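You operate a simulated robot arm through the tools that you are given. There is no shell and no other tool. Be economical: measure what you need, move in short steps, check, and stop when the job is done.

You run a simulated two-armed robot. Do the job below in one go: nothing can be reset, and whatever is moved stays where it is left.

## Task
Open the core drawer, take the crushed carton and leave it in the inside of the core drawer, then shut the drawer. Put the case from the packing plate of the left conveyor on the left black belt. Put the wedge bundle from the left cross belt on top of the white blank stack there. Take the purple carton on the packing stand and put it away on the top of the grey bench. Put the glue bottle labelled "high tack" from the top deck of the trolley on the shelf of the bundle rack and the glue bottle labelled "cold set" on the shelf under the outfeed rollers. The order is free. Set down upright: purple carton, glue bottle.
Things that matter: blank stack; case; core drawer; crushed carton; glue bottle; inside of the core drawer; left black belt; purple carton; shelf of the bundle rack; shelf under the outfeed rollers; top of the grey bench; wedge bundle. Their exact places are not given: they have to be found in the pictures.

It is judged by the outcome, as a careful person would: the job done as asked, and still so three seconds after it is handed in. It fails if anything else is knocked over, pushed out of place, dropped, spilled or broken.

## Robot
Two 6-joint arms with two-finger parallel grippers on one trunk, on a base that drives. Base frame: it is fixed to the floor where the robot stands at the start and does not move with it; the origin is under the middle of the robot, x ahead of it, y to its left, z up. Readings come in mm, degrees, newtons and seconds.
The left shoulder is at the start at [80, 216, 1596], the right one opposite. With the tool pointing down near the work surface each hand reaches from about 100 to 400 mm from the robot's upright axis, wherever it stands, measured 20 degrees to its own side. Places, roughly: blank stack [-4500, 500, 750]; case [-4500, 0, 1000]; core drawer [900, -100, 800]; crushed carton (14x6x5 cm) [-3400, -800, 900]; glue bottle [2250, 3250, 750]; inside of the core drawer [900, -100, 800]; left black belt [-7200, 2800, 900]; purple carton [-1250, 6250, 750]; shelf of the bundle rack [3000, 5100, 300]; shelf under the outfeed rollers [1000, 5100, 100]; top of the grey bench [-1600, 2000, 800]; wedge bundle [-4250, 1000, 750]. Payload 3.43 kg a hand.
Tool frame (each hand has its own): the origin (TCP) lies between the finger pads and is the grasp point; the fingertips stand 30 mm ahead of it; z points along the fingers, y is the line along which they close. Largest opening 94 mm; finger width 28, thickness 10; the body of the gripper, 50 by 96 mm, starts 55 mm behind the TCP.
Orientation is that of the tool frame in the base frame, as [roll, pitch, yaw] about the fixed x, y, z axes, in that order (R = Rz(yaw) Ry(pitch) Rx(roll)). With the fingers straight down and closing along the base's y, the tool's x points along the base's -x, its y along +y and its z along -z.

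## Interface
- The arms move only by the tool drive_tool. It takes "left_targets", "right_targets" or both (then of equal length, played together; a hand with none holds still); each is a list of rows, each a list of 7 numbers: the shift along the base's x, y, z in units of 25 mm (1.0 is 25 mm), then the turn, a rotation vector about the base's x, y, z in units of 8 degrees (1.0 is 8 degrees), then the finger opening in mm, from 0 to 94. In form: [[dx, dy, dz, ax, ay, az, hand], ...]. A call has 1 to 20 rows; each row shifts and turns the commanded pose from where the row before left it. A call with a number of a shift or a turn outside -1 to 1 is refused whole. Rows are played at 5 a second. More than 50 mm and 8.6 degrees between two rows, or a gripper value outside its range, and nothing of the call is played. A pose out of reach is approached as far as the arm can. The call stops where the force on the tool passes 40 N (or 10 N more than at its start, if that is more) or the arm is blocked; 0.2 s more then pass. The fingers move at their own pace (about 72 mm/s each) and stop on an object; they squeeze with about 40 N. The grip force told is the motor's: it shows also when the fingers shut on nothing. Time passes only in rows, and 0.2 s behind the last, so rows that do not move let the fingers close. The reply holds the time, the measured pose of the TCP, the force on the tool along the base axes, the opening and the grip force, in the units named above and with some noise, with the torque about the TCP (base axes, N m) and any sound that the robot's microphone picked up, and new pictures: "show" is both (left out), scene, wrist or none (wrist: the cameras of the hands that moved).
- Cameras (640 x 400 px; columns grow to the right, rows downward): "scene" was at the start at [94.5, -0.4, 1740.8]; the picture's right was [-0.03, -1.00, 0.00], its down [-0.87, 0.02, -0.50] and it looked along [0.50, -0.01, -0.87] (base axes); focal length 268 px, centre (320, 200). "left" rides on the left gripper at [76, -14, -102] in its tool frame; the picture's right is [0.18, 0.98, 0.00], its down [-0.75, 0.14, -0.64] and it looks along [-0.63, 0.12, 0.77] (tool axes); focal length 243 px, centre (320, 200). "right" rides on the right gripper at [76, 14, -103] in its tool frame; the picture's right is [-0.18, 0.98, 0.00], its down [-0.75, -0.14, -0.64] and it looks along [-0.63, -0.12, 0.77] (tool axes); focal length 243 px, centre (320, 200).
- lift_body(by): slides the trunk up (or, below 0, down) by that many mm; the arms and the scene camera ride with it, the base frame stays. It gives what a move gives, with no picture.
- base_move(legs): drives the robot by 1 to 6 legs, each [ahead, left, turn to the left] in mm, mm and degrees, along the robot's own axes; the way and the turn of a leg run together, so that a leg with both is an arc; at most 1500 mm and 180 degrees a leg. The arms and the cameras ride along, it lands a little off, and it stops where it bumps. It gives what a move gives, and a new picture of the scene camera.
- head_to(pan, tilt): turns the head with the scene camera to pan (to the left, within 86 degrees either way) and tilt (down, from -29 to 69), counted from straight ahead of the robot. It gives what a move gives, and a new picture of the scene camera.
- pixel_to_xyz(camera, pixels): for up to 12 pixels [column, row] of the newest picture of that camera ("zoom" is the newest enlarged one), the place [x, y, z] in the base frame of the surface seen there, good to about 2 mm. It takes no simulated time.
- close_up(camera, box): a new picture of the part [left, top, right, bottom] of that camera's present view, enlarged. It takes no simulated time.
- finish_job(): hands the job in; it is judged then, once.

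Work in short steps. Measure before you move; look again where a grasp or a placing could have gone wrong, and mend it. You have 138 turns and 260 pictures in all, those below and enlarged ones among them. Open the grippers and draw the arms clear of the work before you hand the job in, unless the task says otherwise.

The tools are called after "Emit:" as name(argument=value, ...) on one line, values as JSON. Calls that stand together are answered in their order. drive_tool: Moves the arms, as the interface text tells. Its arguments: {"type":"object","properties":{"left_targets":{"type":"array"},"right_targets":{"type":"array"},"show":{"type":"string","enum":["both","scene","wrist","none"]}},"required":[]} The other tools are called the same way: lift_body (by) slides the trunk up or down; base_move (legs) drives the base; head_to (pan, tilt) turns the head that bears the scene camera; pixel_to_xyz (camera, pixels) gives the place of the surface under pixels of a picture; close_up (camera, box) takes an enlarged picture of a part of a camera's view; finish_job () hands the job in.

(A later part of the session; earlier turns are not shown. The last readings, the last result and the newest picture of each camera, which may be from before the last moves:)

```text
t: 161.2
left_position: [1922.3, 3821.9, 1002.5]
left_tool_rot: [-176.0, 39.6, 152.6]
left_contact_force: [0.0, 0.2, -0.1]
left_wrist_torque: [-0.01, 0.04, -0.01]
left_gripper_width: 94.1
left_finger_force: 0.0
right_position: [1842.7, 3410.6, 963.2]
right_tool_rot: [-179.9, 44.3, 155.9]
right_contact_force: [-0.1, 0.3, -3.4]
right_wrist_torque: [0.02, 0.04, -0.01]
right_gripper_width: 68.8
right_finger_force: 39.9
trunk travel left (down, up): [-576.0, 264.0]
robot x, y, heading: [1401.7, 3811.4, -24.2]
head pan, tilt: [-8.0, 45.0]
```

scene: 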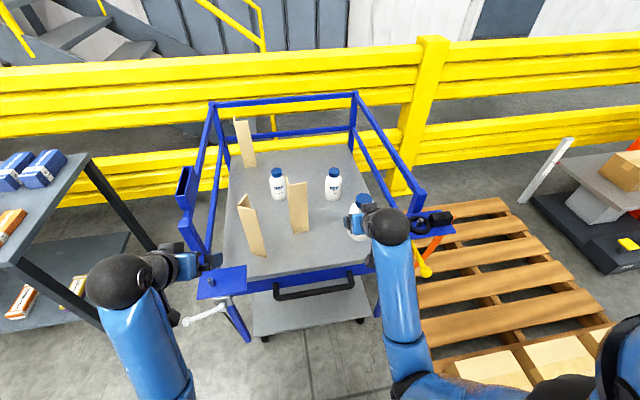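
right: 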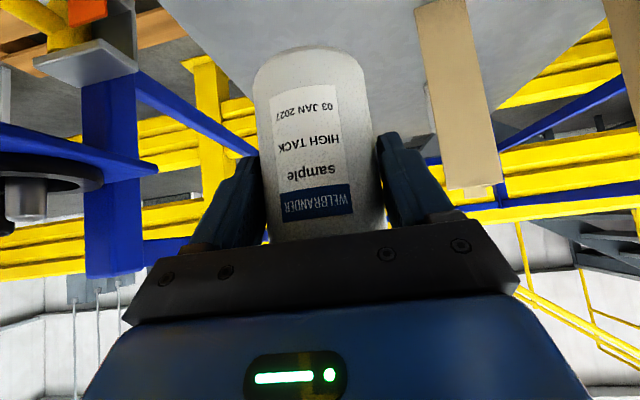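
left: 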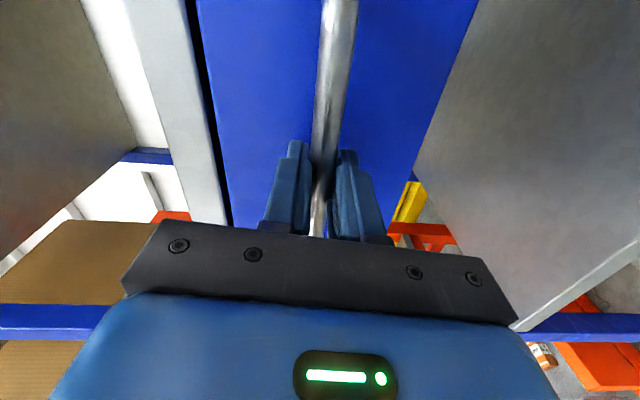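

HIGH TACK is held in the right hand (69 mm). Next the COLD SET: I raise the trunk 40 mm, bring the left hand inward and steepen it to about 60° down so it can come over the boards.

Emit:
lift_body(by=40)

Emit:
drive_tool(left_targets=[[-0.4, -0.895, 0, 0.085, 0.19, 0, 94], [-0.4, -0.895, 0, 0.085, 0.19, 0, 94], [-0.4, -0.895, 0, 0.085, 0.19, 0, 94], [-0.4, -0.895, 0, 0.085, 0.19, 0, 94], [-0.4, -0.895, 0, 0.085, 0.19, 0, 94], [-0.4, -0.895, 0, 0.085, 0.19, 0, 94]], show="none")

Emit:
base_move(legs=[[180, -35, 0]])

```text
t: 162.0
left_position: [1922.0, 3821.6, 1040.9]
left_tool_rot: [-176.1, 39.4, 152.7]
left_contact_force: [0.1, -0.6, 0.0]
left_wrist_torque: [0.0, 0.01, 0.05]
left_gripper_width: 94.1
left_finger_force: 0.0
right_position: [1844.0, 3409.1, 1000.6]
right_tool_rot: [-179.9, 44.2, 155.9]
right_contact_force: [0.0, 0.4, -3.9]
right_wrist_torque: [0.02, 0.04, 0.0]
right_gripper_width: 68.5
right_finger_force: 40.3
trunk travel left (down, up): [-616.0, 224.0]
robot x, y, heading: [1409.2, 3810.1, -24.0]
head pan, tilt: [-8.0, 45.0]
```

```text
t: 163.4
left_position: [1872.6, 3680.4, 997.8]
left_tool_rot: [-175.3, 29.8, 153.0]
left_contact_force: [0.9, 0.4, 0.7]
left_wrist_torque: [0.04, 0.01, -0.01]
left_gripper_width: 94.0
left_finger_force: 0.0
left hand out of reach, approached as far as the arm can: row 1, 2, 3, 4, 5, 6
right_position: [1843.9, 3409.8, 1001.6]
right_tool_rot: [179.9, 44.2, 155.9]
right_contact_force: [0.1, -0.6, -3.9]
right_wrist_torque: [0.04, 0.03, -0.04]
right_gripper_width: 68.3
right_finger_force: 39.8
trunk travel left (down, up): [-616.0, 224.0]
robot x, y, heading: [1406.8, 3806.3, -23.9]
head pan, tilt: [-8.0, 45.0]
```

```text
t: 164.9
left_position: [2020.3, 3576.8, 998.7]
left_tool_rot: [-175.3, 29.8, 153.0]
left_contact_force: [0.0, 0.2, -0.3]
left_wrist_torque: [-0.03, 0.01, -0.03]
left_gripper_width: 94.1
left_finger_force: 0.0
right_position: [1990.1, 3306.5, 1004.0]
right_tool_rot: [179.9, 44.3, 155.8]
right_contact_force: [-1.2, -0.4, -3.2]
right_wrist_torque: [0.02, 0.01, 0.01]
right_gripper_width: 68.4
right_finger_force: 39.6
trunk travel left (down, up): [-616.0, 224.0]
robot x, y, heading: [1555.9, 3705.3, -24.2]
head pan, tilt: [-8.0, 45.0]
```

scene: 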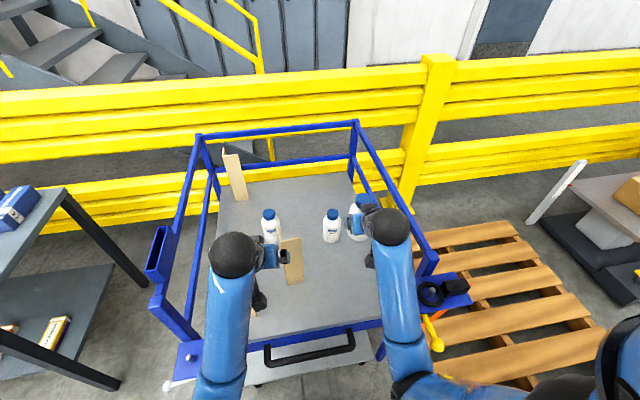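

The hand is 270 mm short of COLD SET and in line. I raise a bit while reaching out over it, then look.

Emit:
drive_tool(left_targets=[[0.5, -0.22, 1, 0, 0, 0, 94], [0.9, -0.4, 0.6, 0, 0, 0, 94], [0.9, -0.4, 0.3, 0, 0, 0, 94], [0.9135, -0.4, 0, 0, 0, 0, 94], [0.9135, -0.4, 0, 0, 0, 0, 94], [0.9135, -0.4, 0, 0, 0, 0, 94], [0.9135, -0.4, 0, 0, 0, 0, 94], [0.9135, -0.4, 0, 0, 0, 0, 94], [0.9135, -0.4, 0, 0, 0, 0, 94], [0.9135, -0.4, 0, 0, 0, 0, 94], [0.9135, -0.4, 0, 0, 0, 0, 94], [0.25, -0.1, 0, 0, 0, 0, 94]], show="both")

```text
t: 167.5
left_position: [2273.7, 3465.2, 1023.9]
left_tool_rot: [-175.3, 29.8, 153.0]
left_contact_force: [0.2, 0.3, -0.9]
left_wrist_torque: [-0.02, -0.03, 0.03]
left_gripper_width: 94.1
left_finger_force: 0.0
left hand out of reach, approached as far as the arm can: row 1, 2
right_position: [1992.0, 3304.2, 1001.8]
right_tool_rot: [180.0, 44.3, 155.8]
right_contact_force: [-1.0, 0.5, -3.6]
right_wrist_torque: [0.02, 0.02, -0.03]
right_gripper_width: 68.3
right_finger_force: 40.1
trunk travel left (down, up): [-616.0, 224.0]
robot x, y, heading: [1556.3, 3707.6, -24.2]
head pan, tilt: [-8.0, 45.0]
```

scene: 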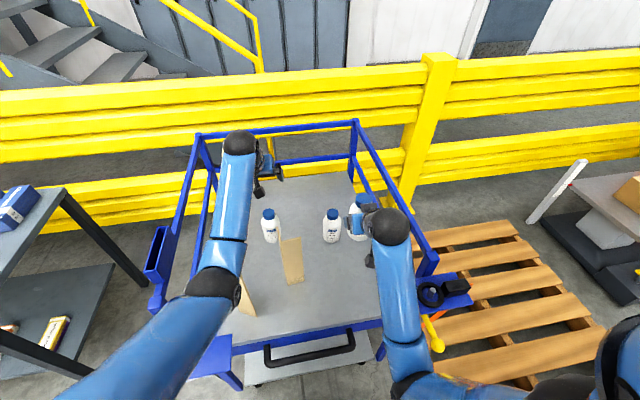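
left: 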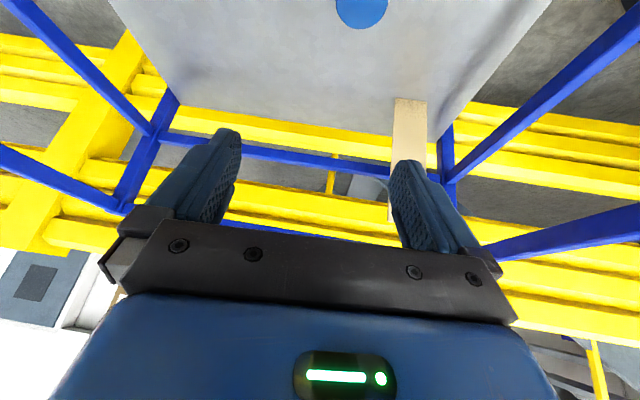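

The hand is above COLD SET. I level the finger line (4° roll), then lower the trunk 120 mm and look.

Emit:
drive_tool(left_targets=[[-0.12, 0.08, 0, 0.455, -0.23, 0, 94], [-0.12, 0.08, 0, 0, 0, 0, 94]], show="none")

Emit:
lift_body(by=-120)

Emit:
close_up(camera="left", box=[0, 0, 640, 400])

Emit:
close_up(camera="scene", box=[180, 100, 420, 250])

```text
t: 168.1
left_position: [2267.2, 3468.0, 1025.1]
left_tool_rot: [179.9, 29.7, 150.6]
left_contact_force: [-0.3, -0.6, -0.4]
left_wrist_torque: [0.0, -0.01, -0.03]
left_gripper_width: 93.9
left_finger_force: 0.2
right_position: [1991.7, 3304.6, 1000.8]
right_tool_rot: [179.9, 44.3, 155.7]
right_contact_force: [0.5, 0.1, -4.1]
right_wrist_torque: [0.01, 0.06, 0.02]
right_gripper_width: 68.3
right_finger_force: 39.9
trunk travel left (down, up): [-616.0, 224.0]
robot x, y, heading: [1558.3, 3704.9, -24.3]
head pan, tilt: [-8.0, 45.0]
```

```text
t: 169.6
left_position: [2257.3, 3464.8, 947.3]
left_tool_rot: [179.7, 33.0, 150.5]
left_contact_force: [-0.4, 0.2, 0.4]
left_wrist_torque: [0.0, 0.0, 0.0]
left_gripper_width: 94.2
left_finger_force: 0.0
right_position: [1976.2, 3305.6, 893.6]
right_tool_rot: [179.6, 45.3, 155.5]
right_contact_force: [0.8, 0.1, -3.4]
right_wrist_torque: [-0.01, 0.01, 0.04]
right_gripper_width: 68.7
right_finger_force: 40.3
trunk travel left (down, up): [-496.0, 344.0]
robot x, y, heading: [1557.1, 3709.5, -24.0]
head pan, tilt: [-8.0, 45.0]
```

```text
1.00 times, centred on (320, 200) of left (not enlarged: the box is as wide or as high as the picture)
```

zoom: 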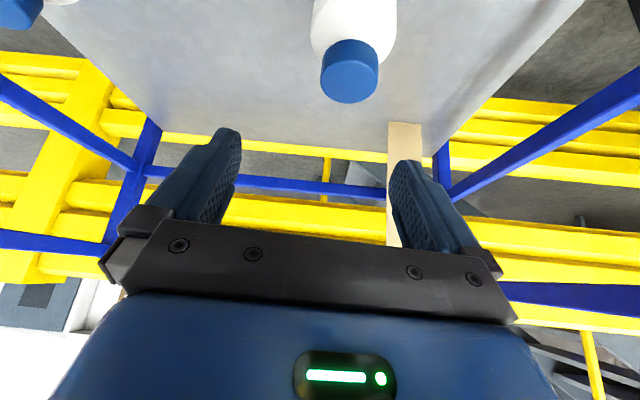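

```text
2.67 times, centred on (300, 175) of scene
```

zoom: 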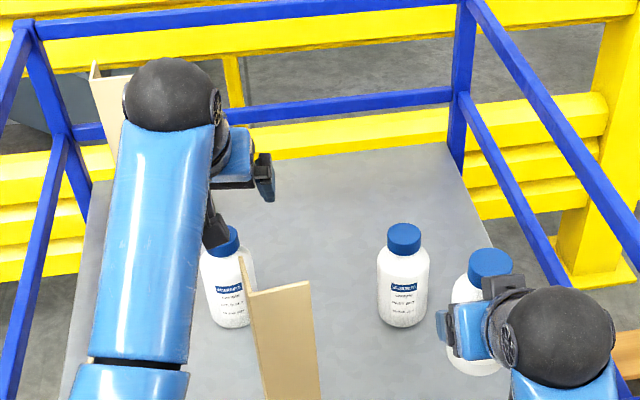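

The arms moved less than the trunk did, so something may be touching the elbows. I look down at both elbows.

Emit:
head_to(pan=0, tilt=66)

```text
t: 170.5
left_position: [2257.6, 3463.0, 944.0]
left_tool_rot: [179.8, 33.0, 150.4]
left_contact_force: [-0.4, 0.0, -0.5]
left_wrist_torque: [-0.01, -0.02, 0.04]
left_gripper_width: 93.9
left_finger_force: 0.0
right_position: [1976.8, 3305.1, 892.7]
right_tool_rot: [179.4, 45.2, 155.4]
right_contact_force: [0.9, 0.5, -4.0]
right_wrist_torque: [0.0, 0.02, 0.03]
right_gripper_width: 68.4
right_finger_force: 40.3
trunk travel left (down, up): [-496.0, 344.0]
robot x, y, heading: [1553.6, 3705.2, -24.0]
head pan, tilt: [0.0, 66.0]
```

scene: 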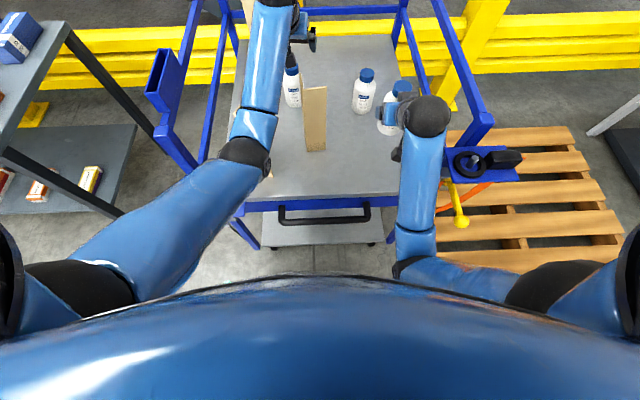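

The left upper arm seems to be resting on the trolley's left front post/tray. I raise the trunk back straight away and measure.

Emit:
lift_body(by=120)

Emit:
head_to(pan=0, tilt=62)

Emit:
pixel_to_xyz(camera="scene", pixels=[[245, 155], [180, 220], [250, 100], [170, 120], [210, 120], [270, 180], [315, 110], [270, 50], [415, 260], [425, 130]])

```text
t: 172.0
left_position: [2267.5, 3468.5, 1024.9]
left_tool_rot: [180.0, 29.7, 150.7]
left_contact_force: [-0.4, 0.8, 0.0]
left_wrist_torque: [0.01, 0.02, 0.02]
left_gripper_width: 94.1
left_finger_force: 0.1
right_position: [1991.1, 3304.0, 1001.7]
right_tool_rot: [179.8, 44.3, 155.8]
right_contact_force: [-0.2, -0.5, -3.3]
right_wrist_torque: [-0.02, 0.02, -0.02]
right_gripper_width: 68.4
right_finger_force: 39.5
trunk travel left (down, up): [-616.0, 224.0]
robot x, y, heading: [1557.9, 3708.2, -23.8]
head pan, tilt: [0.0, 66.0]
```

```text
t: 172.6
left_position: [2267.7, 3467.5, 1024.5]
left_tool_rot: [179.9, 29.6, 150.6]
left_contact_force: [-0.2, -0.2, 0.4]
left_wrist_torque: [-0.01, -0.05, -0.06]
left_gripper_width: 94.0
left_finger_force: 0.1
right_position: [1991.0, 3304.8, 1002.2]
right_tool_rot: [-180.0, 44.2, 155.8]
right_contact_force: [0.5, -0.1, -3.5]
right_wrist_torque: [0.02, 0.02, -0.01]
right_gripper_width: 68.1
right_finger_force: 40.0
trunk travel left (down, up): [-616.0, 224.0]
robot x, y, heading: [1557.9, 3709.6, -24.3]
head pan, tilt: [0.0, 62.0]
```

scene: 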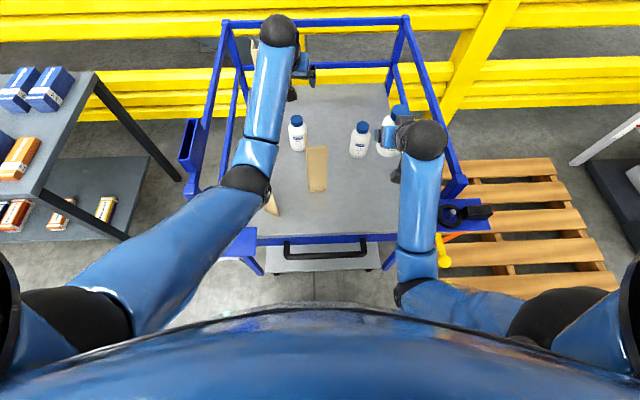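

```text
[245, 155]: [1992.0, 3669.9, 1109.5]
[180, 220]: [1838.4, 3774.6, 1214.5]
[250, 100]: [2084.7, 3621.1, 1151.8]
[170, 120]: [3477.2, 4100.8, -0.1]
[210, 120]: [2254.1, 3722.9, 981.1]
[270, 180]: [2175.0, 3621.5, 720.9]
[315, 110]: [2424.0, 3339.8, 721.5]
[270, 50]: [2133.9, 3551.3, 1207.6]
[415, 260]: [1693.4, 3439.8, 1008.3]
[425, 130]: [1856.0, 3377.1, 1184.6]
```

All is back as before. I check the front-left board and rail for any shift.

Emit:
close_up(camera="scene", box=[170, 20, 410, 270])

```text
1.60 times, centred on (290, 145) of scene
```

zoom: 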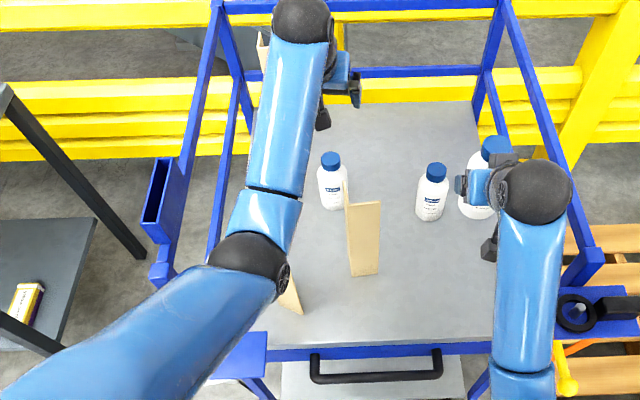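

The elbow is above the front-left board and rail, so I must not lower the trunk here. I shift the base 40 mm ahead and 70 mm right, bring the left hand back over the bottle, and then lower with the arm only (the elbow stays high).

Emit:
base_move(legs=[[40, -70, 0]])

Emit:
drive_tool(left_targets=[[-0.14, 0.8, 0, 0, 0, 0, 94], [-0.14, 0.8, 0, 0, 0, 0, 94], [-0.14, 0.8, -0.5, 0, 0, 0, 94], [0, 0.8, -1, 0, 0, 0, 94], [0, 0, -1, 0, 0, 0, 94], [0, 0, -1, 0, 0, 0, 94], [0, 0, -0.5, 0, 0, 0, 94]], show="both")

```text
t: 173.7
left_position: [2274.1, 3391.9, 1025.5]
left_tool_rot: [179.9, 29.8, 150.7]
left_contact_force: [-0.1, 0.3, 0.0]
left_wrist_torque: [-0.02, -0.01, -0.01]
left_gripper_width: 94.1
left_finger_force: 0.1
right_position: [2001.2, 3227.2, 1003.1]
right_tool_rot: [-179.9, 44.2, 156.1]
right_contact_force: [0.3, 0.1, -3.7]
right_wrist_torque: [0.01, 0.08, 0.02]
right_gripper_width: 68.2
right_finger_force: 40.2
trunk travel left (down, up): [-616.0, 224.0]
robot x, y, heading: [1566.6, 3628.5, -23.9]
head pan, tilt: [0.0, 62.0]
```

scene: 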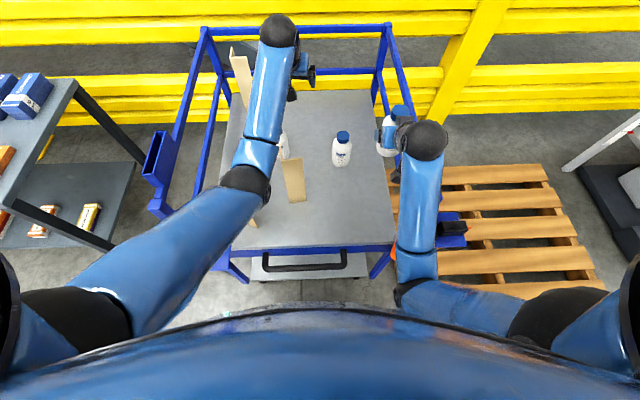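

```text
t: 175.3
left_position: [2266.3, 3470.6, 923.1]
left_tool_rot: [180.0, 29.7, 150.8]
left_contact_force: [-0.5, 0.3, -0.7]
left_wrist_torque: [0.02, 0.02, -0.01]
left_gripper_width: 94.1
left_finger_force: 0.1
right_position: [2001.0, 3224.2, 1003.0]
right_tool_rot: [-180.0, 44.3, 155.8]
right_contact_force: [-0.2, -0.1, -2.6]
right_wrist_torque: [0.01, 0.04, -0.02]
right_gripper_width: 68.3
right_finger_force: 40.5
trunk travel left (down, up): [-616.0, 224.0]
robot x, y, heading: [1563.0, 3625.8, -24.2]
head pan, tilt: [0.0, 62.0]
```

scene: 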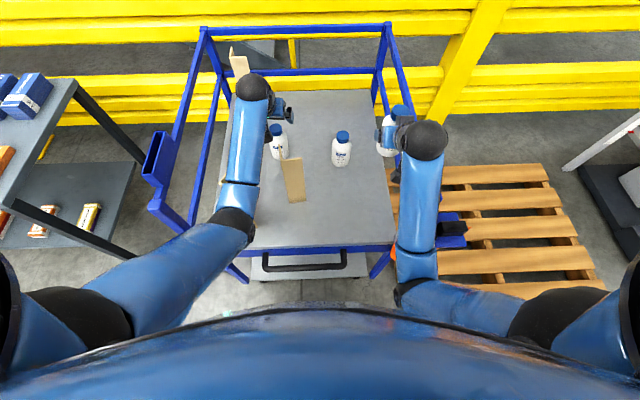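
left: 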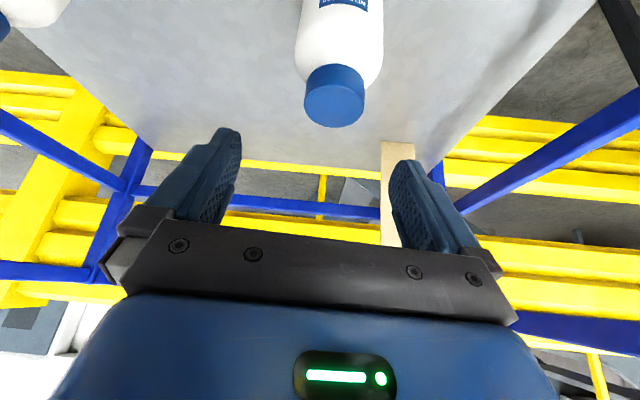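

The hand is exactly over COLD SET at z 923. I check how high the elbow now is above the rail and board.

Emit:
pixel_to_xyz(camera="scene", pixels=[[230, 222], [180, 260], [240, 195], [245, 150], [190, 180], [188, 215], [252, 218], [252, 88]])

Emit:
close_up(camera="scene", box=[150, 150, 310, 290])

```text
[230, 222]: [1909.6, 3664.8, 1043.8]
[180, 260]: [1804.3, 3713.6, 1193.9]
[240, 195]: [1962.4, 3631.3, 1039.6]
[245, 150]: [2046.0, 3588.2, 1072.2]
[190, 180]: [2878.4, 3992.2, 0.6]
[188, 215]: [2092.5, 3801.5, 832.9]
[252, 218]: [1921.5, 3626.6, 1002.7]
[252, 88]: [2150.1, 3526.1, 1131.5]
```

```text
2.86 times, centred on (230, 220) of scene
```

zoom: 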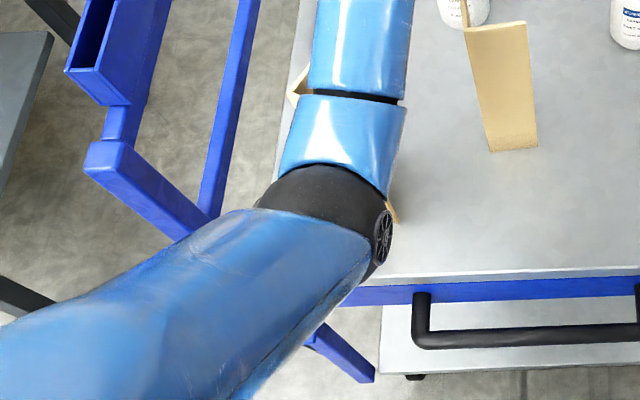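

Geometry shows the elbow stays at about 1000 mm, so to clear both boards I raise the trunk 40 mm, steepen the left tool to about 75° down, and lower by arm to about 813 mm, checking for reach.

Emit:
lift_body(by=40)

Emit:
drive_tool(left_targets=[[0, 0, 0, 0.37, 0.84, 0, 94], [0, 0, 0, 0.37, 0.84, 0, 94], [0, 0, -1, 0, 0, 0, 94], [0, 0, -1, 0, 0, 0, 94], [0, 0, -0.5, 0, 0, 0, 94]], show="both")

```text
t: 176.1
left_position: [2267.6, 3470.5, 963.3]
left_tool_rot: [180.0, 29.7, 150.7]
left_contact_force: [-0.4, -0.5, 0.2]
left_wrist_torque: [-0.02, -0.03, 0.03]
left_gripper_width: 93.9
left_finger_force: 0.1
right_position: [2001.2, 3225.8, 1040.6]
right_tool_rot: [-180.0, 44.2, 155.9]
right_contact_force: [-0.7, 0.6, -2.4]
right_wrist_torque: [-0.01, 0.07, -0.03]
right_gripper_width: 68.3
right_finger_force: 39.4
trunk travel left (down, up): [-656.0, 184.0]
robot x, y, heading: [1565.1, 3626.0, -23.9]
head pan, tilt: [0.0, 62.0]
```

```text
t: 177.3
left_position: [2266.5, 3470.1, 901.1]
left_tool_rot: [-178.6, 15.0, 151.3]
left_contact_force: [0.9, 0.4, 1.2]
left_wrist_torque: [0.0, 0.02, 0.02]
left_gripper_width: 93.8
left_finger_force: 0.1
right_position: [2001.4, 3224.1, 1040.6]
right_tool_rot: [180.0, 44.2, 155.9]
right_contact_force: [0.3, 0.1, -3.8]
right_wrist_torque: [0.01, 0.05, -0.01]
right_gripper_width: 68.0
right_finger_force: 39.9
trunk travel left (down, up): [-656.0, 184.0]
robot x, y, heading: [1564.8, 3628.7, -23.9]
head pan, tilt: [0.0, 62.0]
```

scene: 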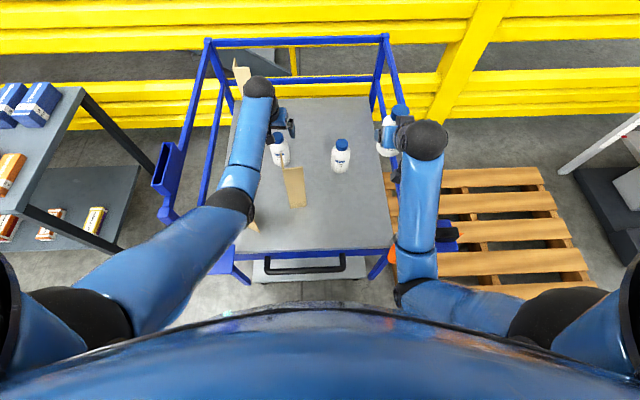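
left: 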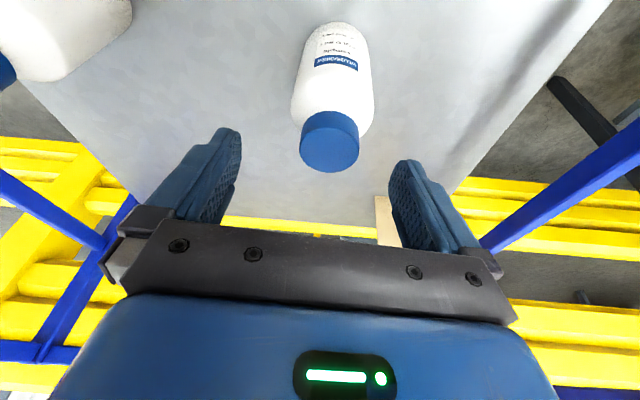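

The cap is well between the fingers at (329,145). I lower 88 mm and close.

Emit:
drive_tool(left_targets=[[0, 0, -0.88, 0, 0, 0, 94], [0, 0, -0.88, 0, 0, 0, 94], [0, 0, -0.88, 0, 0, 0, 94], [0, 0, -0.86, 0, 0, 0, 94], [0, 0, 0, 0, 0, 0, 50], [0, 0, 0, 0, 0, 0, 50], [0, 0, 0, 0, 0, 0, 50]], show="both")

```text
t: 178.9
left_position: [2265.8, 3470.4, 815.5]
left_tool_rot: [-178.6, 15.2, 151.3]
left_contact_force: [1.8, -1.3, 1.8]
left_wrist_torque: [-0.29, -0.08, 0.05]
left_gripper_width: 66.5
left_finger_force: 39.5
right_position: [2000.8, 3225.7, 1042.5]
right_tool_rot: [-180.0, 44.2, 155.9]
right_contact_force: [0.5, -0.5, -3.8]
right_wrist_torque: [0.03, 0.08, 0.06]
right_gripper_width: 68.2
right_finger_force: 39.8
trunk travel left (down, up): [-656.0, 184.0]
robot x, y, heading: [1568.7, 3624.5, -24.2]
head pan, tilt: [0.0, 62.0]
```

scene: 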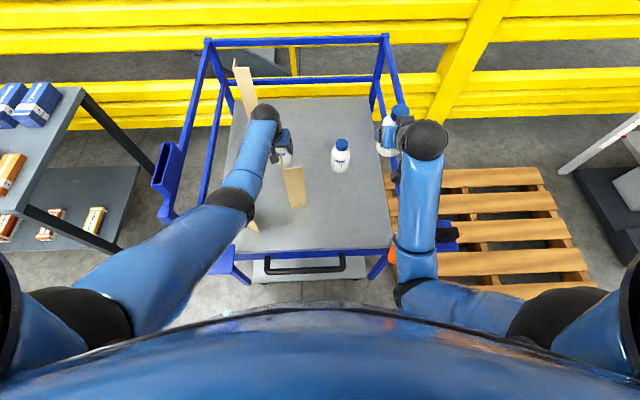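
left: 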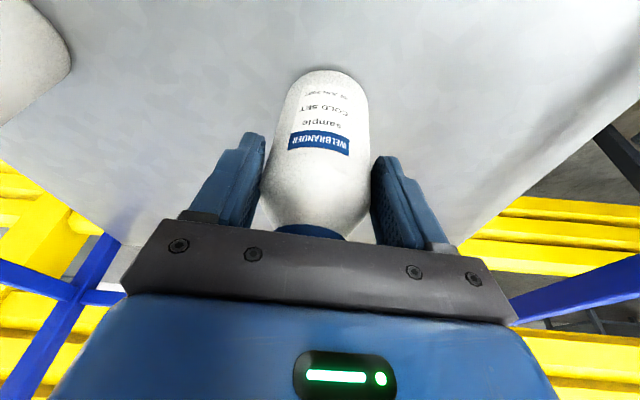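

COLD SET is held (66.5 mm, label confirmed). I lift it straight up by arm and trunk so its bottom clears the boards, then back the base out.

Emit:
drive_tool(left_targets=[[0, 0, 0.5, 0, 0, 0, 50], [0, 0, 1, 0, 0, 0, 50], [0, 0, 1, 0, 0, 0, 50], [0, 0, 1, 0, 0, 0, 50], [0, 0, 1, 0, 0, 0, 50], [0, 0, 1, 0, 0, 0, 50], [0, 0, 1, 0, 0, 0, 50]], show="none")

Emit:
lift_body(by=120)

Emit:
base_move(legs=[[-270, 0, 0]])

```text
t: 180.5
left_position: [2265.4, 3470.1, 977.2]
left_tool_rot: [-178.6, 15.0, 151.3]
left_contact_force: [-0.7, -0.4, -3.7]
left_wrist_torque: [0.03, 0.06, -0.01]
left_gripper_width: 65.8
left_finger_force: 40.3
right_position: [2000.2, 3225.5, 1041.8]
right_tool_rot: [179.9, 44.2, 155.9]
right_contact_force: [1.1, 0.2, -4.0]
right_wrist_torque: [0.04, 0.02, 0.02]
right_gripper_width: 68.2
right_finger_force: 40.3
trunk travel left (down, up): [-656.0, 184.0]
robot x, y, heading: [1568.0, 3627.0, -23.9]
head pan, tilt: [0.0, 62.0]
```

```text
t: 182.0
left_position: [2265.2, 3469.1, 1097.1]
left_tool_rot: [-178.6, 15.0, 151.2]
left_contact_force: [-0.4, -0.1, -3.5]
left_wrist_torque: [0.02, 0.06, 0.0]
left_gripper_width: 65.8
left_finger_force: 39.8
right_position: [2001.4, 3226.0, 1161.1]
right_tool_rot: [-180.0, 44.2, 155.9]
right_contact_force: [-0.1, 0.5, -3.9]
right_wrist_torque: [0.0, 0.09, 0.0]
right_gripper_width: 68.1
right_finger_force: 39.8
trunk travel left (down, up): [-776.0, 64.0]
robot x, y, heading: [1565.1, 3621.6, -24.1]
head pan, tilt: [0.0, 62.0]
```

```text
t: 183.9
left_position: [2019.1, 3577.5, 1094.0]
left_tool_rot: [-178.4, 14.9, 151.1]
left_contact_force: [0.6, -0.4, -4.2]
left_wrist_torque: [0.03, 0.05, -0.01]
left_gripper_width: 65.6
left_finger_force: 40.3
right_position: [1754.9, 3332.5, 1160.0]
right_tool_rot: [180.0, 44.0, 155.7]
right_contact_force: [0.5, -0.1, -4.0]
right_wrist_torque: [-0.01, 0.04, -0.03]
right_gripper_width: 68.2
right_finger_force: 40.0
trunk travel left (down, up): [-776.0, 64.0]
robot x, y, heading: [1319.9, 3739.4, -24.2]
head pan, tilt: [0.0, 62.0]
```

scene: 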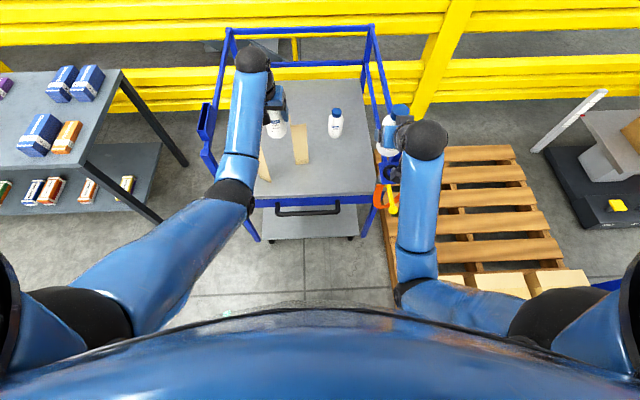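

COLD SET is now above the deck front. I bring it inward clear of the boards to set it down for a flatter re-grip, then lower.

Emit:
drive_tool(left_targets=[[-0.42, -0.95, 0, 0, 0, 0, 50], [-0.42, -0.95, 0, 0, 0, 0, 50], [-0.42, -0.95, 0, 0, 0, 0, 50], [-0.42, -0.95, 0, 0, 0, 0, 50], [-0.42, -0.95, 0, 0, 0, 0, 50]], show="none")

Emit:
lift_body(by=-190)

Emit:
close_up(camera="scene", box=[180, 20, 440, 260])

```text
t: 185.1
left_position: [1964.3, 3455.9, 1095.7]
left_tool_rot: [-178.7, 15.1, 150.9]
left_contact_force: [-0.2, 0.5, -3.1]
left_wrist_torque: [-0.02, 0.08, 0.0]
left_gripper_width: 65.9
left_finger_force: 40.2
right_position: [1752.6, 3333.2, 1160.5]
right_tool_rot: [180.0, 44.2, 155.6]
right_contact_force: [0.3, 0.5, -4.1]
right_wrist_torque: [0.02, 0.07, -0.02]
right_gripper_width: 68.2
right_finger_force: 40.5
trunk travel left (down, up): [-776.0, 64.0]
robot x, y, heading: [1315.8, 3736.5, -24.3]
head pan, tilt: [0.0, 62.0]
```

```text
t: 186.9
left_position: [1963.0, 3459.0, 921.0]
left_tool_rot: [-178.5, 15.1, 151.1]
left_contact_force: [0.7, 0.0, -4.5]
left_wrist_torque: [0.06, 0.09, -0.01]
left_gripper_width: 65.5
left_finger_force: 40.0
right_position: [1753.2, 3335.1, 997.6]
right_tool_rot: [-179.8, 46.4, 155.9]
right_contact_force: [-5.1, 5.4, 20.0]
right_wrist_torque: [-0.63, 0.21, -0.16]
right_gripper_width: 68.1
right_finger_force: 40.6
trunk travel left (down, up): [-599.0, 241.0]
robot x, y, heading: [1317.9, 3738.2, -24.2]
head pan, tilt: [0.0, 62.0]
stopped: the force on the tool passed its limit at 46 N (the readings are from after the stop); the commanded pose is now the measured one
```

```text
1.67 times, centred on (310, 140) of scene
```

zoom: 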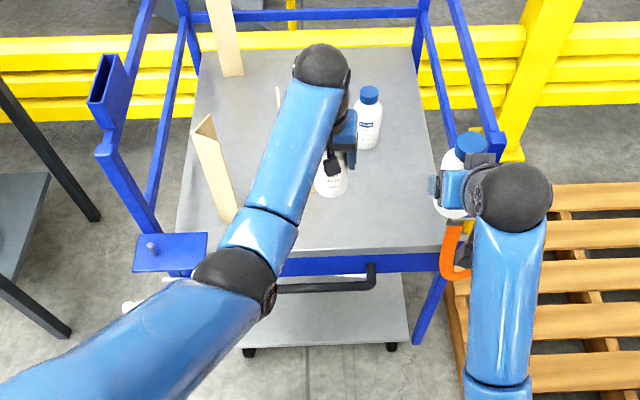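

The right-hand bottle came down on the black tape device on the right front tray (z≈930). I raise the trunk off it and inspect.

Emit:
lift_body(by=60)

Emit:
drive_tool(right_targets=[[-0.6, 0.4, 0.3, 0, 0, 0, 50], [-0.6, 0.4, 0.3, 0, 0, 0, 50], [-0.6, 0.4, 0.3, 0, 0, 0, 50], [-0.6, 0.4, 0.3, 0, 0, 0, 50], [-0.6, 0.4, 0.3, 0, 0, 0, 50], [-0.6, 0.4, 0, 0, 0, 0, 50]], show="wrist")

Emit:
close_up(camera="scene", box=[180, 20, 440, 260])

```text
t: 187.9
left_position: [1964.6, 3457.8, 980.0]
left_tool_rot: [-178.6, 15.0, 151.1]
left_contact_force: [0.4, 0.3, -3.3]
left_wrist_torque: [0.01, 0.07, -0.02]
left_gripper_width: 65.4
left_finger_force: 40.3
right_position: [1754.4, 3333.0, 1053.4]
right_tool_rot: [-179.9, 45.7, 155.8]
right_contact_force: [0.5, -0.2, -3.5]
right_wrist_torque: [0.01, -0.01, -0.02]
right_gripper_width: 68.2
right_finger_force: 39.9
trunk travel left (down, up): [-659.0, 181.0]
robot x, y, heading: [1315.3, 3736.6, -24.1]
head pan, tilt: [0.0, 62.0]
```

```text
t: 189.3
left_position: [1963.3, 3458.6, 980.1]
left_tool_rot: [-178.6, 15.0, 151.1]
left_contact_force: [-0.3, 0.5, -3.3]
left_wrist_torque: [0.05, 0.07, -0.01]
left_gripper_width: 65.6
left_finger_force: 40.3
right_position: [1680.7, 3391.0, 1085.1]
right_tool_rot: [-179.9, 45.6, 155.8]
right_contact_force: [-0.4, 0.0, -3.5]
right_wrist_torque: [0.05, 0.0, 0.01]
right_gripper_width: 68.1
right_finger_force: 39.7
right hand out of reach, approached as far as the arm can: row 6
trunk travel left (down, up): [-659.0, 181.0]
robot x, y, heading: [1314.6, 3735.1, -24.2]
head pan, tilt: [0.0, 62.0]
```

right: 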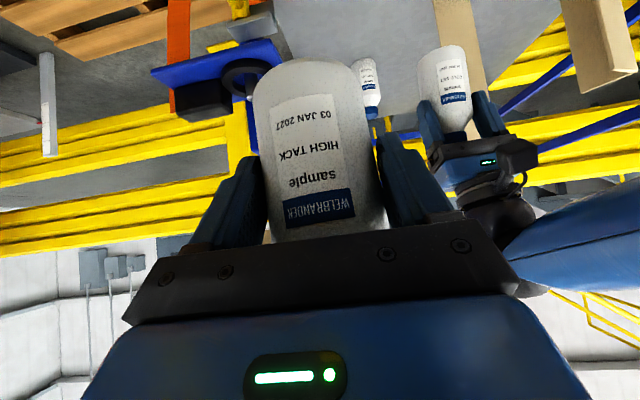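

```text
1.67 times, centred on (310, 140) of scene
```

zoom: 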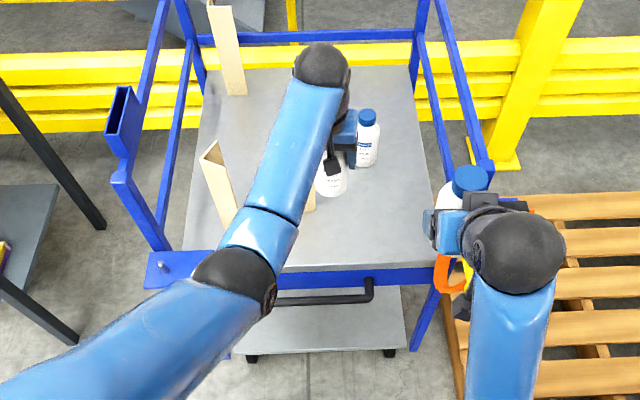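

The tape device is still in its place. I now lower the left bottle by arm only, onto the clear deck front.

Emit:
drive_tool(left_targets=[[0, 0, -1, 0, 0, 0, 50], [0, 0, -1, 0, 0, 0, 50], [0, 0, -1, 0, 0, 0, 50], [0, 0, -1, 0, 0, 0, 50], [0, 0, -1, 0, 0, 0, 50], [0, 0, -1, 0, 0, 0, 50], [0, 0, -0.4, 0, 0, 0, 50], [0, 0, -0.12, 0, 0, 0, 50]], show="both")

```text
t: 191.1
left_position: [1963.2, 3457.5, 817.1]
left_tool_rot: [-178.6, 15.1, 151.1]
left_contact_force: [-0.1, -0.2, -3.6]
left_wrist_torque: [0.02, 0.05, 0.03]
left_gripper_width: 65.6
left_finger_force: 40.4
right_position: [1679.6, 3391.8, 1084.1]
right_tool_rot: [-179.9, 45.7, 155.8]
right_contact_force: [-0.1, -0.1, -3.2]
right_wrist_torque: [0.01, 0.02, 0.02]
right_gripper_width: 67.9
right_finger_force: 40.2
trunk travel left (down, up): [-659.0, 181.0]
robot x, y, heading: [1319.6, 3738.8, -24.0]
head pan, tilt: [0.0, 62.0]
```

scene: 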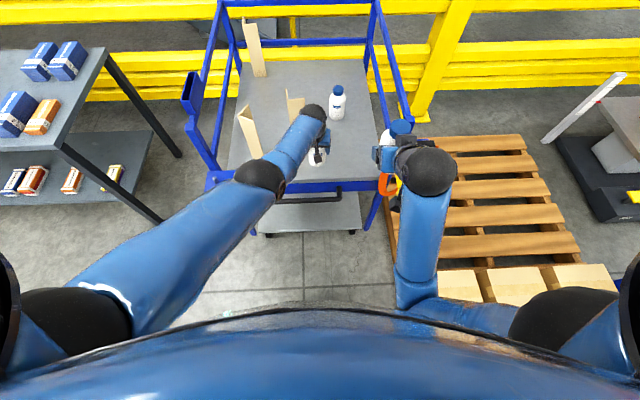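
left: 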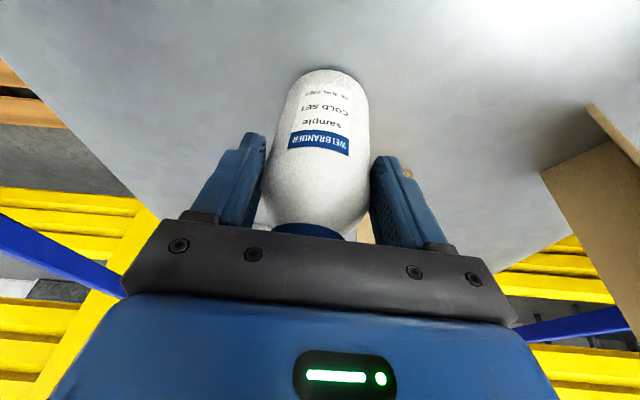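

It is 1–2 mm above the deck. I set it down, open, rise, then draw back while pitching the tool to about 40° down.

Emit:
drive_tool(left_targets=[[0, 0, -0.12, 0, 0, 0, 50], [0, 0, 0, 0, 0, 0, 94], [0, 0, 0, 0, 0, 0, 94], [0, 0, 0.6, 0, 0, 0, 94], [0, 0, 1, 0, 0, 0, 94], [0, 0, 1, 0, 0, 0, 94], [0, 0, 1, 0, 0, 0, 94], [-0.85, 0.47, 0.4, -0.36, -0.81, 0, 94], [-0.85, 0.47, 0, -0.36, -0.81, 0, 94], [-0.85, 0.47, 0, -0.36, -0.81, 0, 94], [-0.85, 0.47, 0, -0.36, -0.81, 0, 94], [-0.85, 0.47, 0, -0.36, -0.81, 0, 94], [0, 0, 0, 0, 0, 0, 94]], show="both")

```text
t: 193.9
left_position: [1857.3, 3514.8, 914.7]
left_tool_rot: [176.9, 50.5, 148.4]
left_contact_force: [0.8, 0.7, 0.2]
left_wrist_torque: [0.01, -0.02, 0.01]
left_gripper_width: 94.0
left_finger_force: 0.1
right_position: [1680.8, 3389.7, 1085.0]
right_tool_rot: [-179.8, 45.7, 155.8]
right_contact_force: [-0.1, 0.0, -3.8]
right_wrist_torque: [0.03, 0.05, 0.01]
right_gripper_width: 67.7
right_finger_force: 40.4
trunk travel left (down, up): [-659.0, 181.0]
robot x, y, heading: [1314.0, 3735.7, -24.0]
head pan, tilt: [0.0, 62.0]
```

scene: 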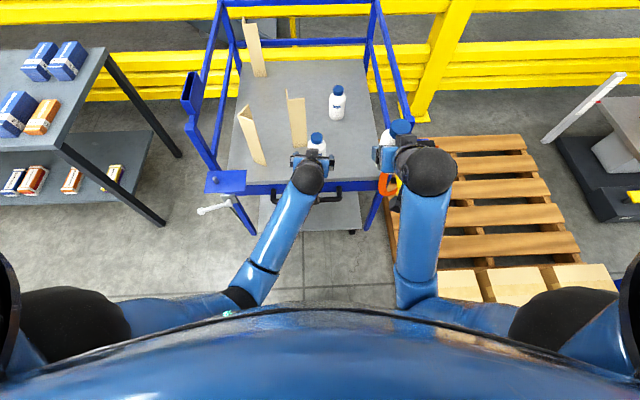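
left: 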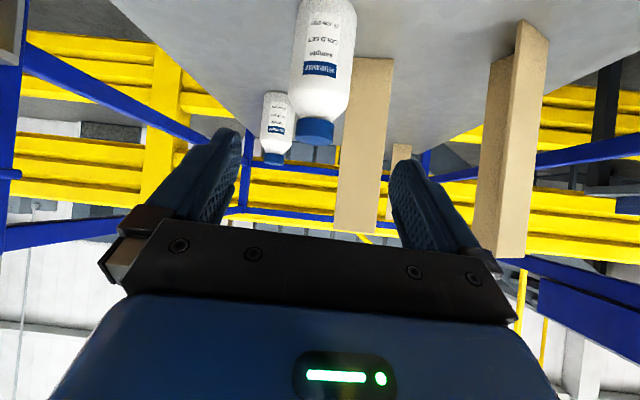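

COLD SET stands upright at about (1963,3458). I lower to z 785 behind it, advance, and grip it at 40° pitch.

Emit:
drive_tool(left_targets=[[0, 0, -1, 0, 0, 0, 94], [0, 0, -1, 0, 0, 0, 94], [0, 0, -1, 0, 0, 0, 94], [0, 0, -1, 0, 0, 0, 94], [0, 0, -1, 0, 0, 0, 94], [0, 0, -0.2, 0, 0, 0, 94], [0.85, -0.456, 0, 0, 0, 0, 94], [0.85, -0.456, 0, 0, 0, 0, 94], [0.85, -0.456, 0, 0, 0, 0, 94], [0.85, -0.456, 0, 0, 0, 0, 94], [0.85, -0.456, 0, 0, 0, 0, 94], [0, 0, 0, 0, 0, 0, 94]], show="wrist")

```text
t: 196.5
left_position: [1965.9, 3461.2, 785.7]
left_tool_rot: [176.9, 50.4, 148.5]
left_contact_force: [0.0, 0.4, 0.3]
left_wrist_torque: [0.03, 0.0, -0.01]
left_gripper_width: 94.0
left_finger_force: 0.0
right_position: [1679.1, 3391.5, 1086.4]
right_tool_rot: [-179.9, 45.7, 155.7]
right_contact_force: [-0.2, -0.6, -3.7]
right_wrist_torque: [0.05, 0.05, 0.03]
right_gripper_width: 67.7
right_finger_force: 39.4
trunk travel left (down, up): [-659.0, 181.0]
robot x, y, heading: [1319.6, 3735.5, -23.9]
head pan, tilt: [0.0, 62.0]
```

left: 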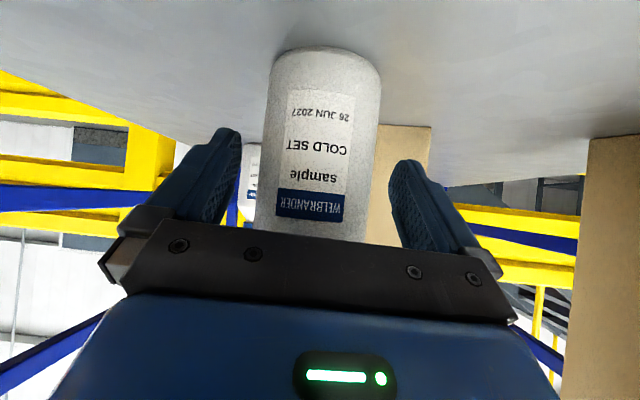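

The bottle is between the fingers. I grip, lift, and back the base away from the trolley.

Emit:
drive_tool(left_targets=[[0, 0, 0, 0, 0, 0, 50], [0, 0, 0, 0, 0, 0, 50], [0, 0, 0, 0, 0, 0, 50], [0, 0, 0.5, 0, 0, 0, 50], [0, 0, 1, 0, 0, 0, 50], [0, 0, 1, 0, 0, 0, 50], [0, 0, 1, 0, 0, 0, 50], [0, 0, 1, 0, 0, 0, 50], [0, 0, 1, 0, 0, 0, 50]], show="wrist")

Emit:
head_to(pan=60, tilt=25)

Emit:
base_move(legs=[[-350, 0, 0]])

```text
t: 198.5
left_position: [1962.3, 3458.5, 920.8]
left_tool_rot: [176.9, 50.4, 148.6]
left_contact_force: [0.7, -0.4, -4.6]
left_wrist_torque: [0.03, 0.03, 0.01]
left_gripper_width: 66.6
left_finger_force: 40.2
right_position: [1679.7, 3390.8, 1084.7]
right_tool_rot: [-179.9, 45.7, 155.9]
right_contact_force: [-0.1, 0.5, -3.1]
right_wrist_torque: [-0.02, 0.02, -0.01]
right_gripper_width: 67.8
right_finger_force: 39.9
trunk travel left (down, up): [-659.0, 181.0]
robot x, y, heading: [1314.1, 3737.1, -24.0]
head pan, tilt: [0.0, 62.0]
```

left: 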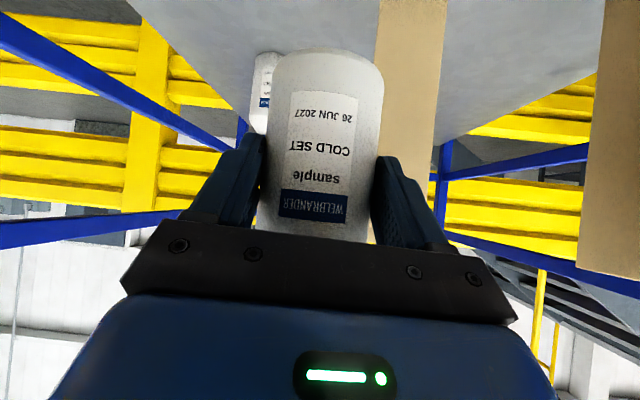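

```text
t: 199.8
left_position: [1962.3, 3458.8, 920.0]
left_tool_rot: [176.9, 50.3, 148.4]
left_contact_force: [0.0, 0.2, -3.1]
left_wrist_torque: [0.01, 0.04, -0.01]
left_gripper_width: 65.8
left_finger_force: 40.2
right_position: [1680.2, 3389.7, 1085.1]
right_tool_rot: [-179.9, 45.7, 155.8]
right_contact_force: [-0.1, 0.0, -3.1]
right_wrist_torque: [0.01, 0.05, 0.05]
right_gripper_width: 67.7
right_finger_force: 39.7
trunk travel left (down, up): [-659.0, 181.0]
robot x, y, heading: [1316.3, 3735.6, -24.4]
head pan, tilt: [60.0, 25.0]
```

scene: 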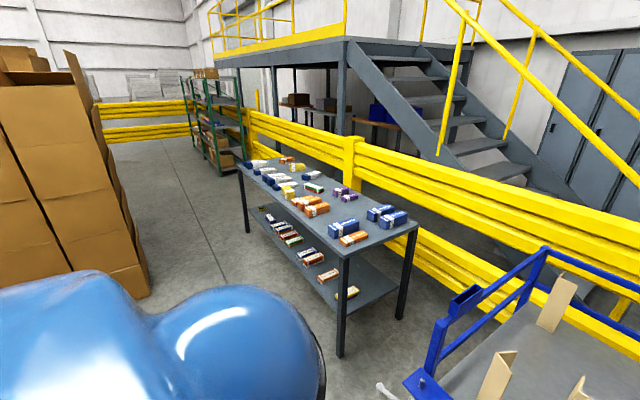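

```text
t: 202.1
left_position: [1643.4, 3602.4, 919.5]
left_tool_rot: [176.9, 50.1, 148.5]
left_contact_force: [-0.3, 0.4, -4.0]
left_wrist_torque: [0.02, 0.11, -0.04]
left_gripper_width: 66.2
left_finger_force: 40.0
right_position: [1362.2, 3532.5, 1083.6]
right_tool_rot: [-179.9, 45.6, 155.8]
right_contact_force: [0.3, 1.0, -3.7]
right_wrist_torque: [0.02, 0.08, -0.01]
right_gripper_width: 67.9
right_finger_force: 40.3
trunk travel left (down, up): [-659.0, 181.0]
robot x, y, heading: [996.9, 3882.6, -24.2]
head pan, tilt: [60.0, 25.0]
```

scene: 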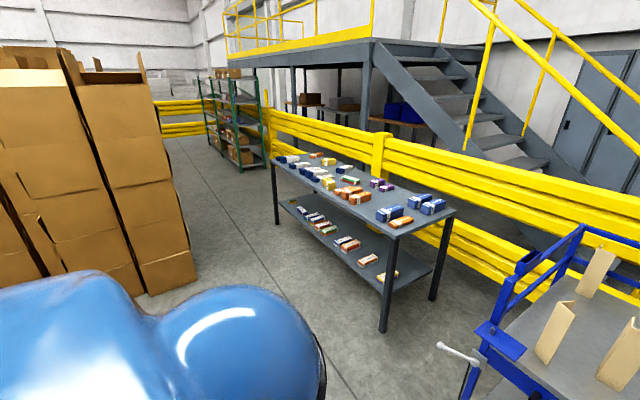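

The table with packets on top and a lower shelf is a candidate for the bundle rack. I measure its shelf and top.

Emit:
pixel_to_xyz(camera="scene", pixels=[[390, 238], [452, 210], [272, 162], [277, 205], [380, 330], [340, 250], [400, 285], [430, 265], [370, 262], [240, 140], [135, 295], [330, 232]])

Emit:
close_up(camera="scene", box=[250, 140, 470, 340])

```text
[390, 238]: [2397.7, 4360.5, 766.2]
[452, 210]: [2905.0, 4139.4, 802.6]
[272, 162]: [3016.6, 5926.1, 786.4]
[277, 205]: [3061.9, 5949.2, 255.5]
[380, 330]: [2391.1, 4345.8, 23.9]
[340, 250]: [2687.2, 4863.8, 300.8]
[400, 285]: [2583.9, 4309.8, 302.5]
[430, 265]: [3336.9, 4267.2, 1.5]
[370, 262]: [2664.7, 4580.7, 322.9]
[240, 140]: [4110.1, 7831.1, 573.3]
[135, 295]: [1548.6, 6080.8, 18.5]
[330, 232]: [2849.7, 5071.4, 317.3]
```

```text
2.00 times, centred on (360, 240) of scene
```

zoom: 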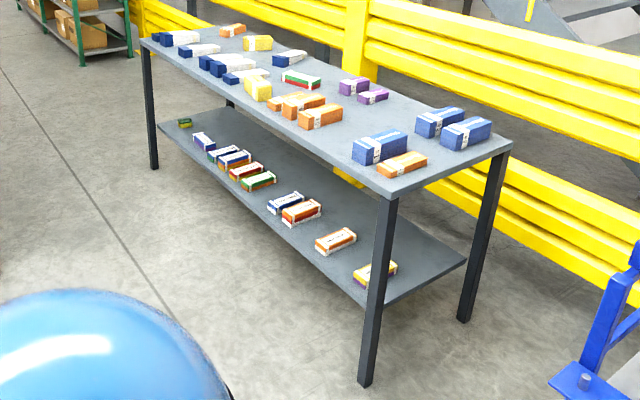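

The shelf at z≈300 matches the bundle rack shelf. I measure the packets along it to choose a free gap.

Emit:
pixel_to_xyz(camera="zoom", pixels=[[375, 272], [335, 240], [302, 212], [286, 203], [258, 182], [184, 123], [203, 141], [310, 260], [345, 275], [230, 195], [320, 205], [420, 250]])

```text
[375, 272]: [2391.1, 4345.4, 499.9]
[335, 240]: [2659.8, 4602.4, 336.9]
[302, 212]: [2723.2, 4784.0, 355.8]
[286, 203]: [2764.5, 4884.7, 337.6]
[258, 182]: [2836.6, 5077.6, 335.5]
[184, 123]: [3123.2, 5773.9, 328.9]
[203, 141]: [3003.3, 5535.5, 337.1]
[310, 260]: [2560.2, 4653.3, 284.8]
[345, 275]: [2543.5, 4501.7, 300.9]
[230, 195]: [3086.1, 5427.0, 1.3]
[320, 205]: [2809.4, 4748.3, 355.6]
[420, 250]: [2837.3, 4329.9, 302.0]
```

Packets lie at 150 mm depth with a free gap about 726 mm along the shelf, near (2758,4998). I draw the left hand in, then drive to stand in front of that gap.

Emit:
drive_tool(left_targets=[[-0.55, 0.9, 0.2, 0, 0, 0, 50], [-0.55, 0.9, 0.2, 0, 0, 0, 50], [-0.55, 0.9, 0.2, 0, 0, 0, 50], [-0.55, 0.9, 0.2, 0, 0, 0, 50], [-0.55, 0.9, 0, 0, 0, 0, 50], [-0.55, 0.9, 0, 0, 0, 0, 50], [-0.55, 0.9, 0, 0, 0, 0, 50], [-0.9, 0.9, 0, 0, 0, 0, 50], [-0.9, 0.9, 0, 0, 0, 0, 50]], show="none")

Emit:
base_move(legs=[[0, 0, 77], [1000, 0, 0], [930, 0, 0], [0, 0, -74.4]])

Emit:
head_to(pan=-5, tilt=48)

```text
t: 204.1
left_position: [1500.0, 3804.6, 941.4]
left_tool_rot: [177.1, 50.3, 148.6]
left_contact_force: [0.1, 0.9, -2.2]
left_wrist_torque: [0.03, 0.03, -0.01]
left_gripper_width: 65.8
left_finger_force: 39.3
right_position: [1358.4, 3535.8, 1086.0]
right_tool_rot: [-179.8, 45.8, 155.9]
right_contact_force: [-0.5, -0.1, -3.8]
right_wrist_torque: [0.01, 0.01, 0.02]
right_gripper_width: 67.8
right_finger_force: 39.7
trunk travel left (down, up): [-659.0, 181.0]
robot x, y, heading: [996.4, 3881.9, -23.9]
head pan, tilt: [60.0, 25.0]
```

```text
t: 220.1
left_position: [2664.9, 5358.0, 940.6]
left_tool_rot: [176.9, 50.3, 151.9]
left_contact_force: [0.7, -0.5, -2.9]
left_wrist_torque: [0.05, 0.05, -0.02]
left_gripper_width: 64.9
left_finger_force: 40.1
right_position: [2541.1, 5080.6, 1084.6]
right_tool_rot: [179.9, 45.7, 159.4]
right_contact_force: [0.9, 0.2, -2.5]
right_wrist_torque: [0.04, 0.06, -0.04]
right_gripper_width: 66.8
right_finger_force: 40.2
trunk travel left (down, up): [-659.0, 181.0]
robot x, y, heading: [2157.7, 5403.8, -20.6]
head pan, tilt: [60.0, 25.0]
```

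scene: 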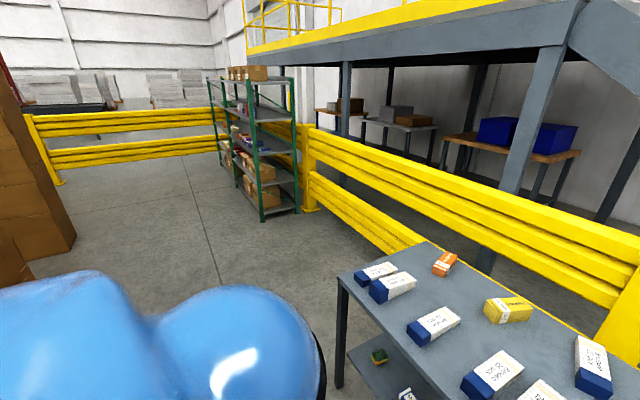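

```text
t: 221.5
left_position: [2664.2, 5357.6, 938.9]
left_tool_rot: [176.9, 50.3, 151.9]
left_contact_force: [-0.3, 0.6, -3.6]
left_wrist_torque: [0.02, 0.09, 0.02]
left_gripper_width: 64.3
left_finger_force: 40.2
right_position: [2539.1, 5081.1, 1084.7]
right_tool_rot: [-179.9, 45.8, 159.3]
right_contact_force: [0.6, 0.4, -3.4]
right_wrist_torque: [0.03, 0.02, 0.02]
right_gripper_width: 67.0
right_finger_force: 39.7
trunk travel left (down, up): [-659.0, 181.0]
robot x, y, heading: [2151.7, 5402.6, -20.8]
head pan, tilt: [-5.0, 48.0]
```

scene: 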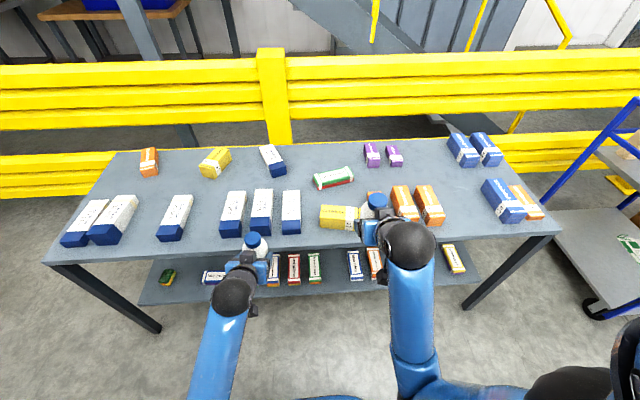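

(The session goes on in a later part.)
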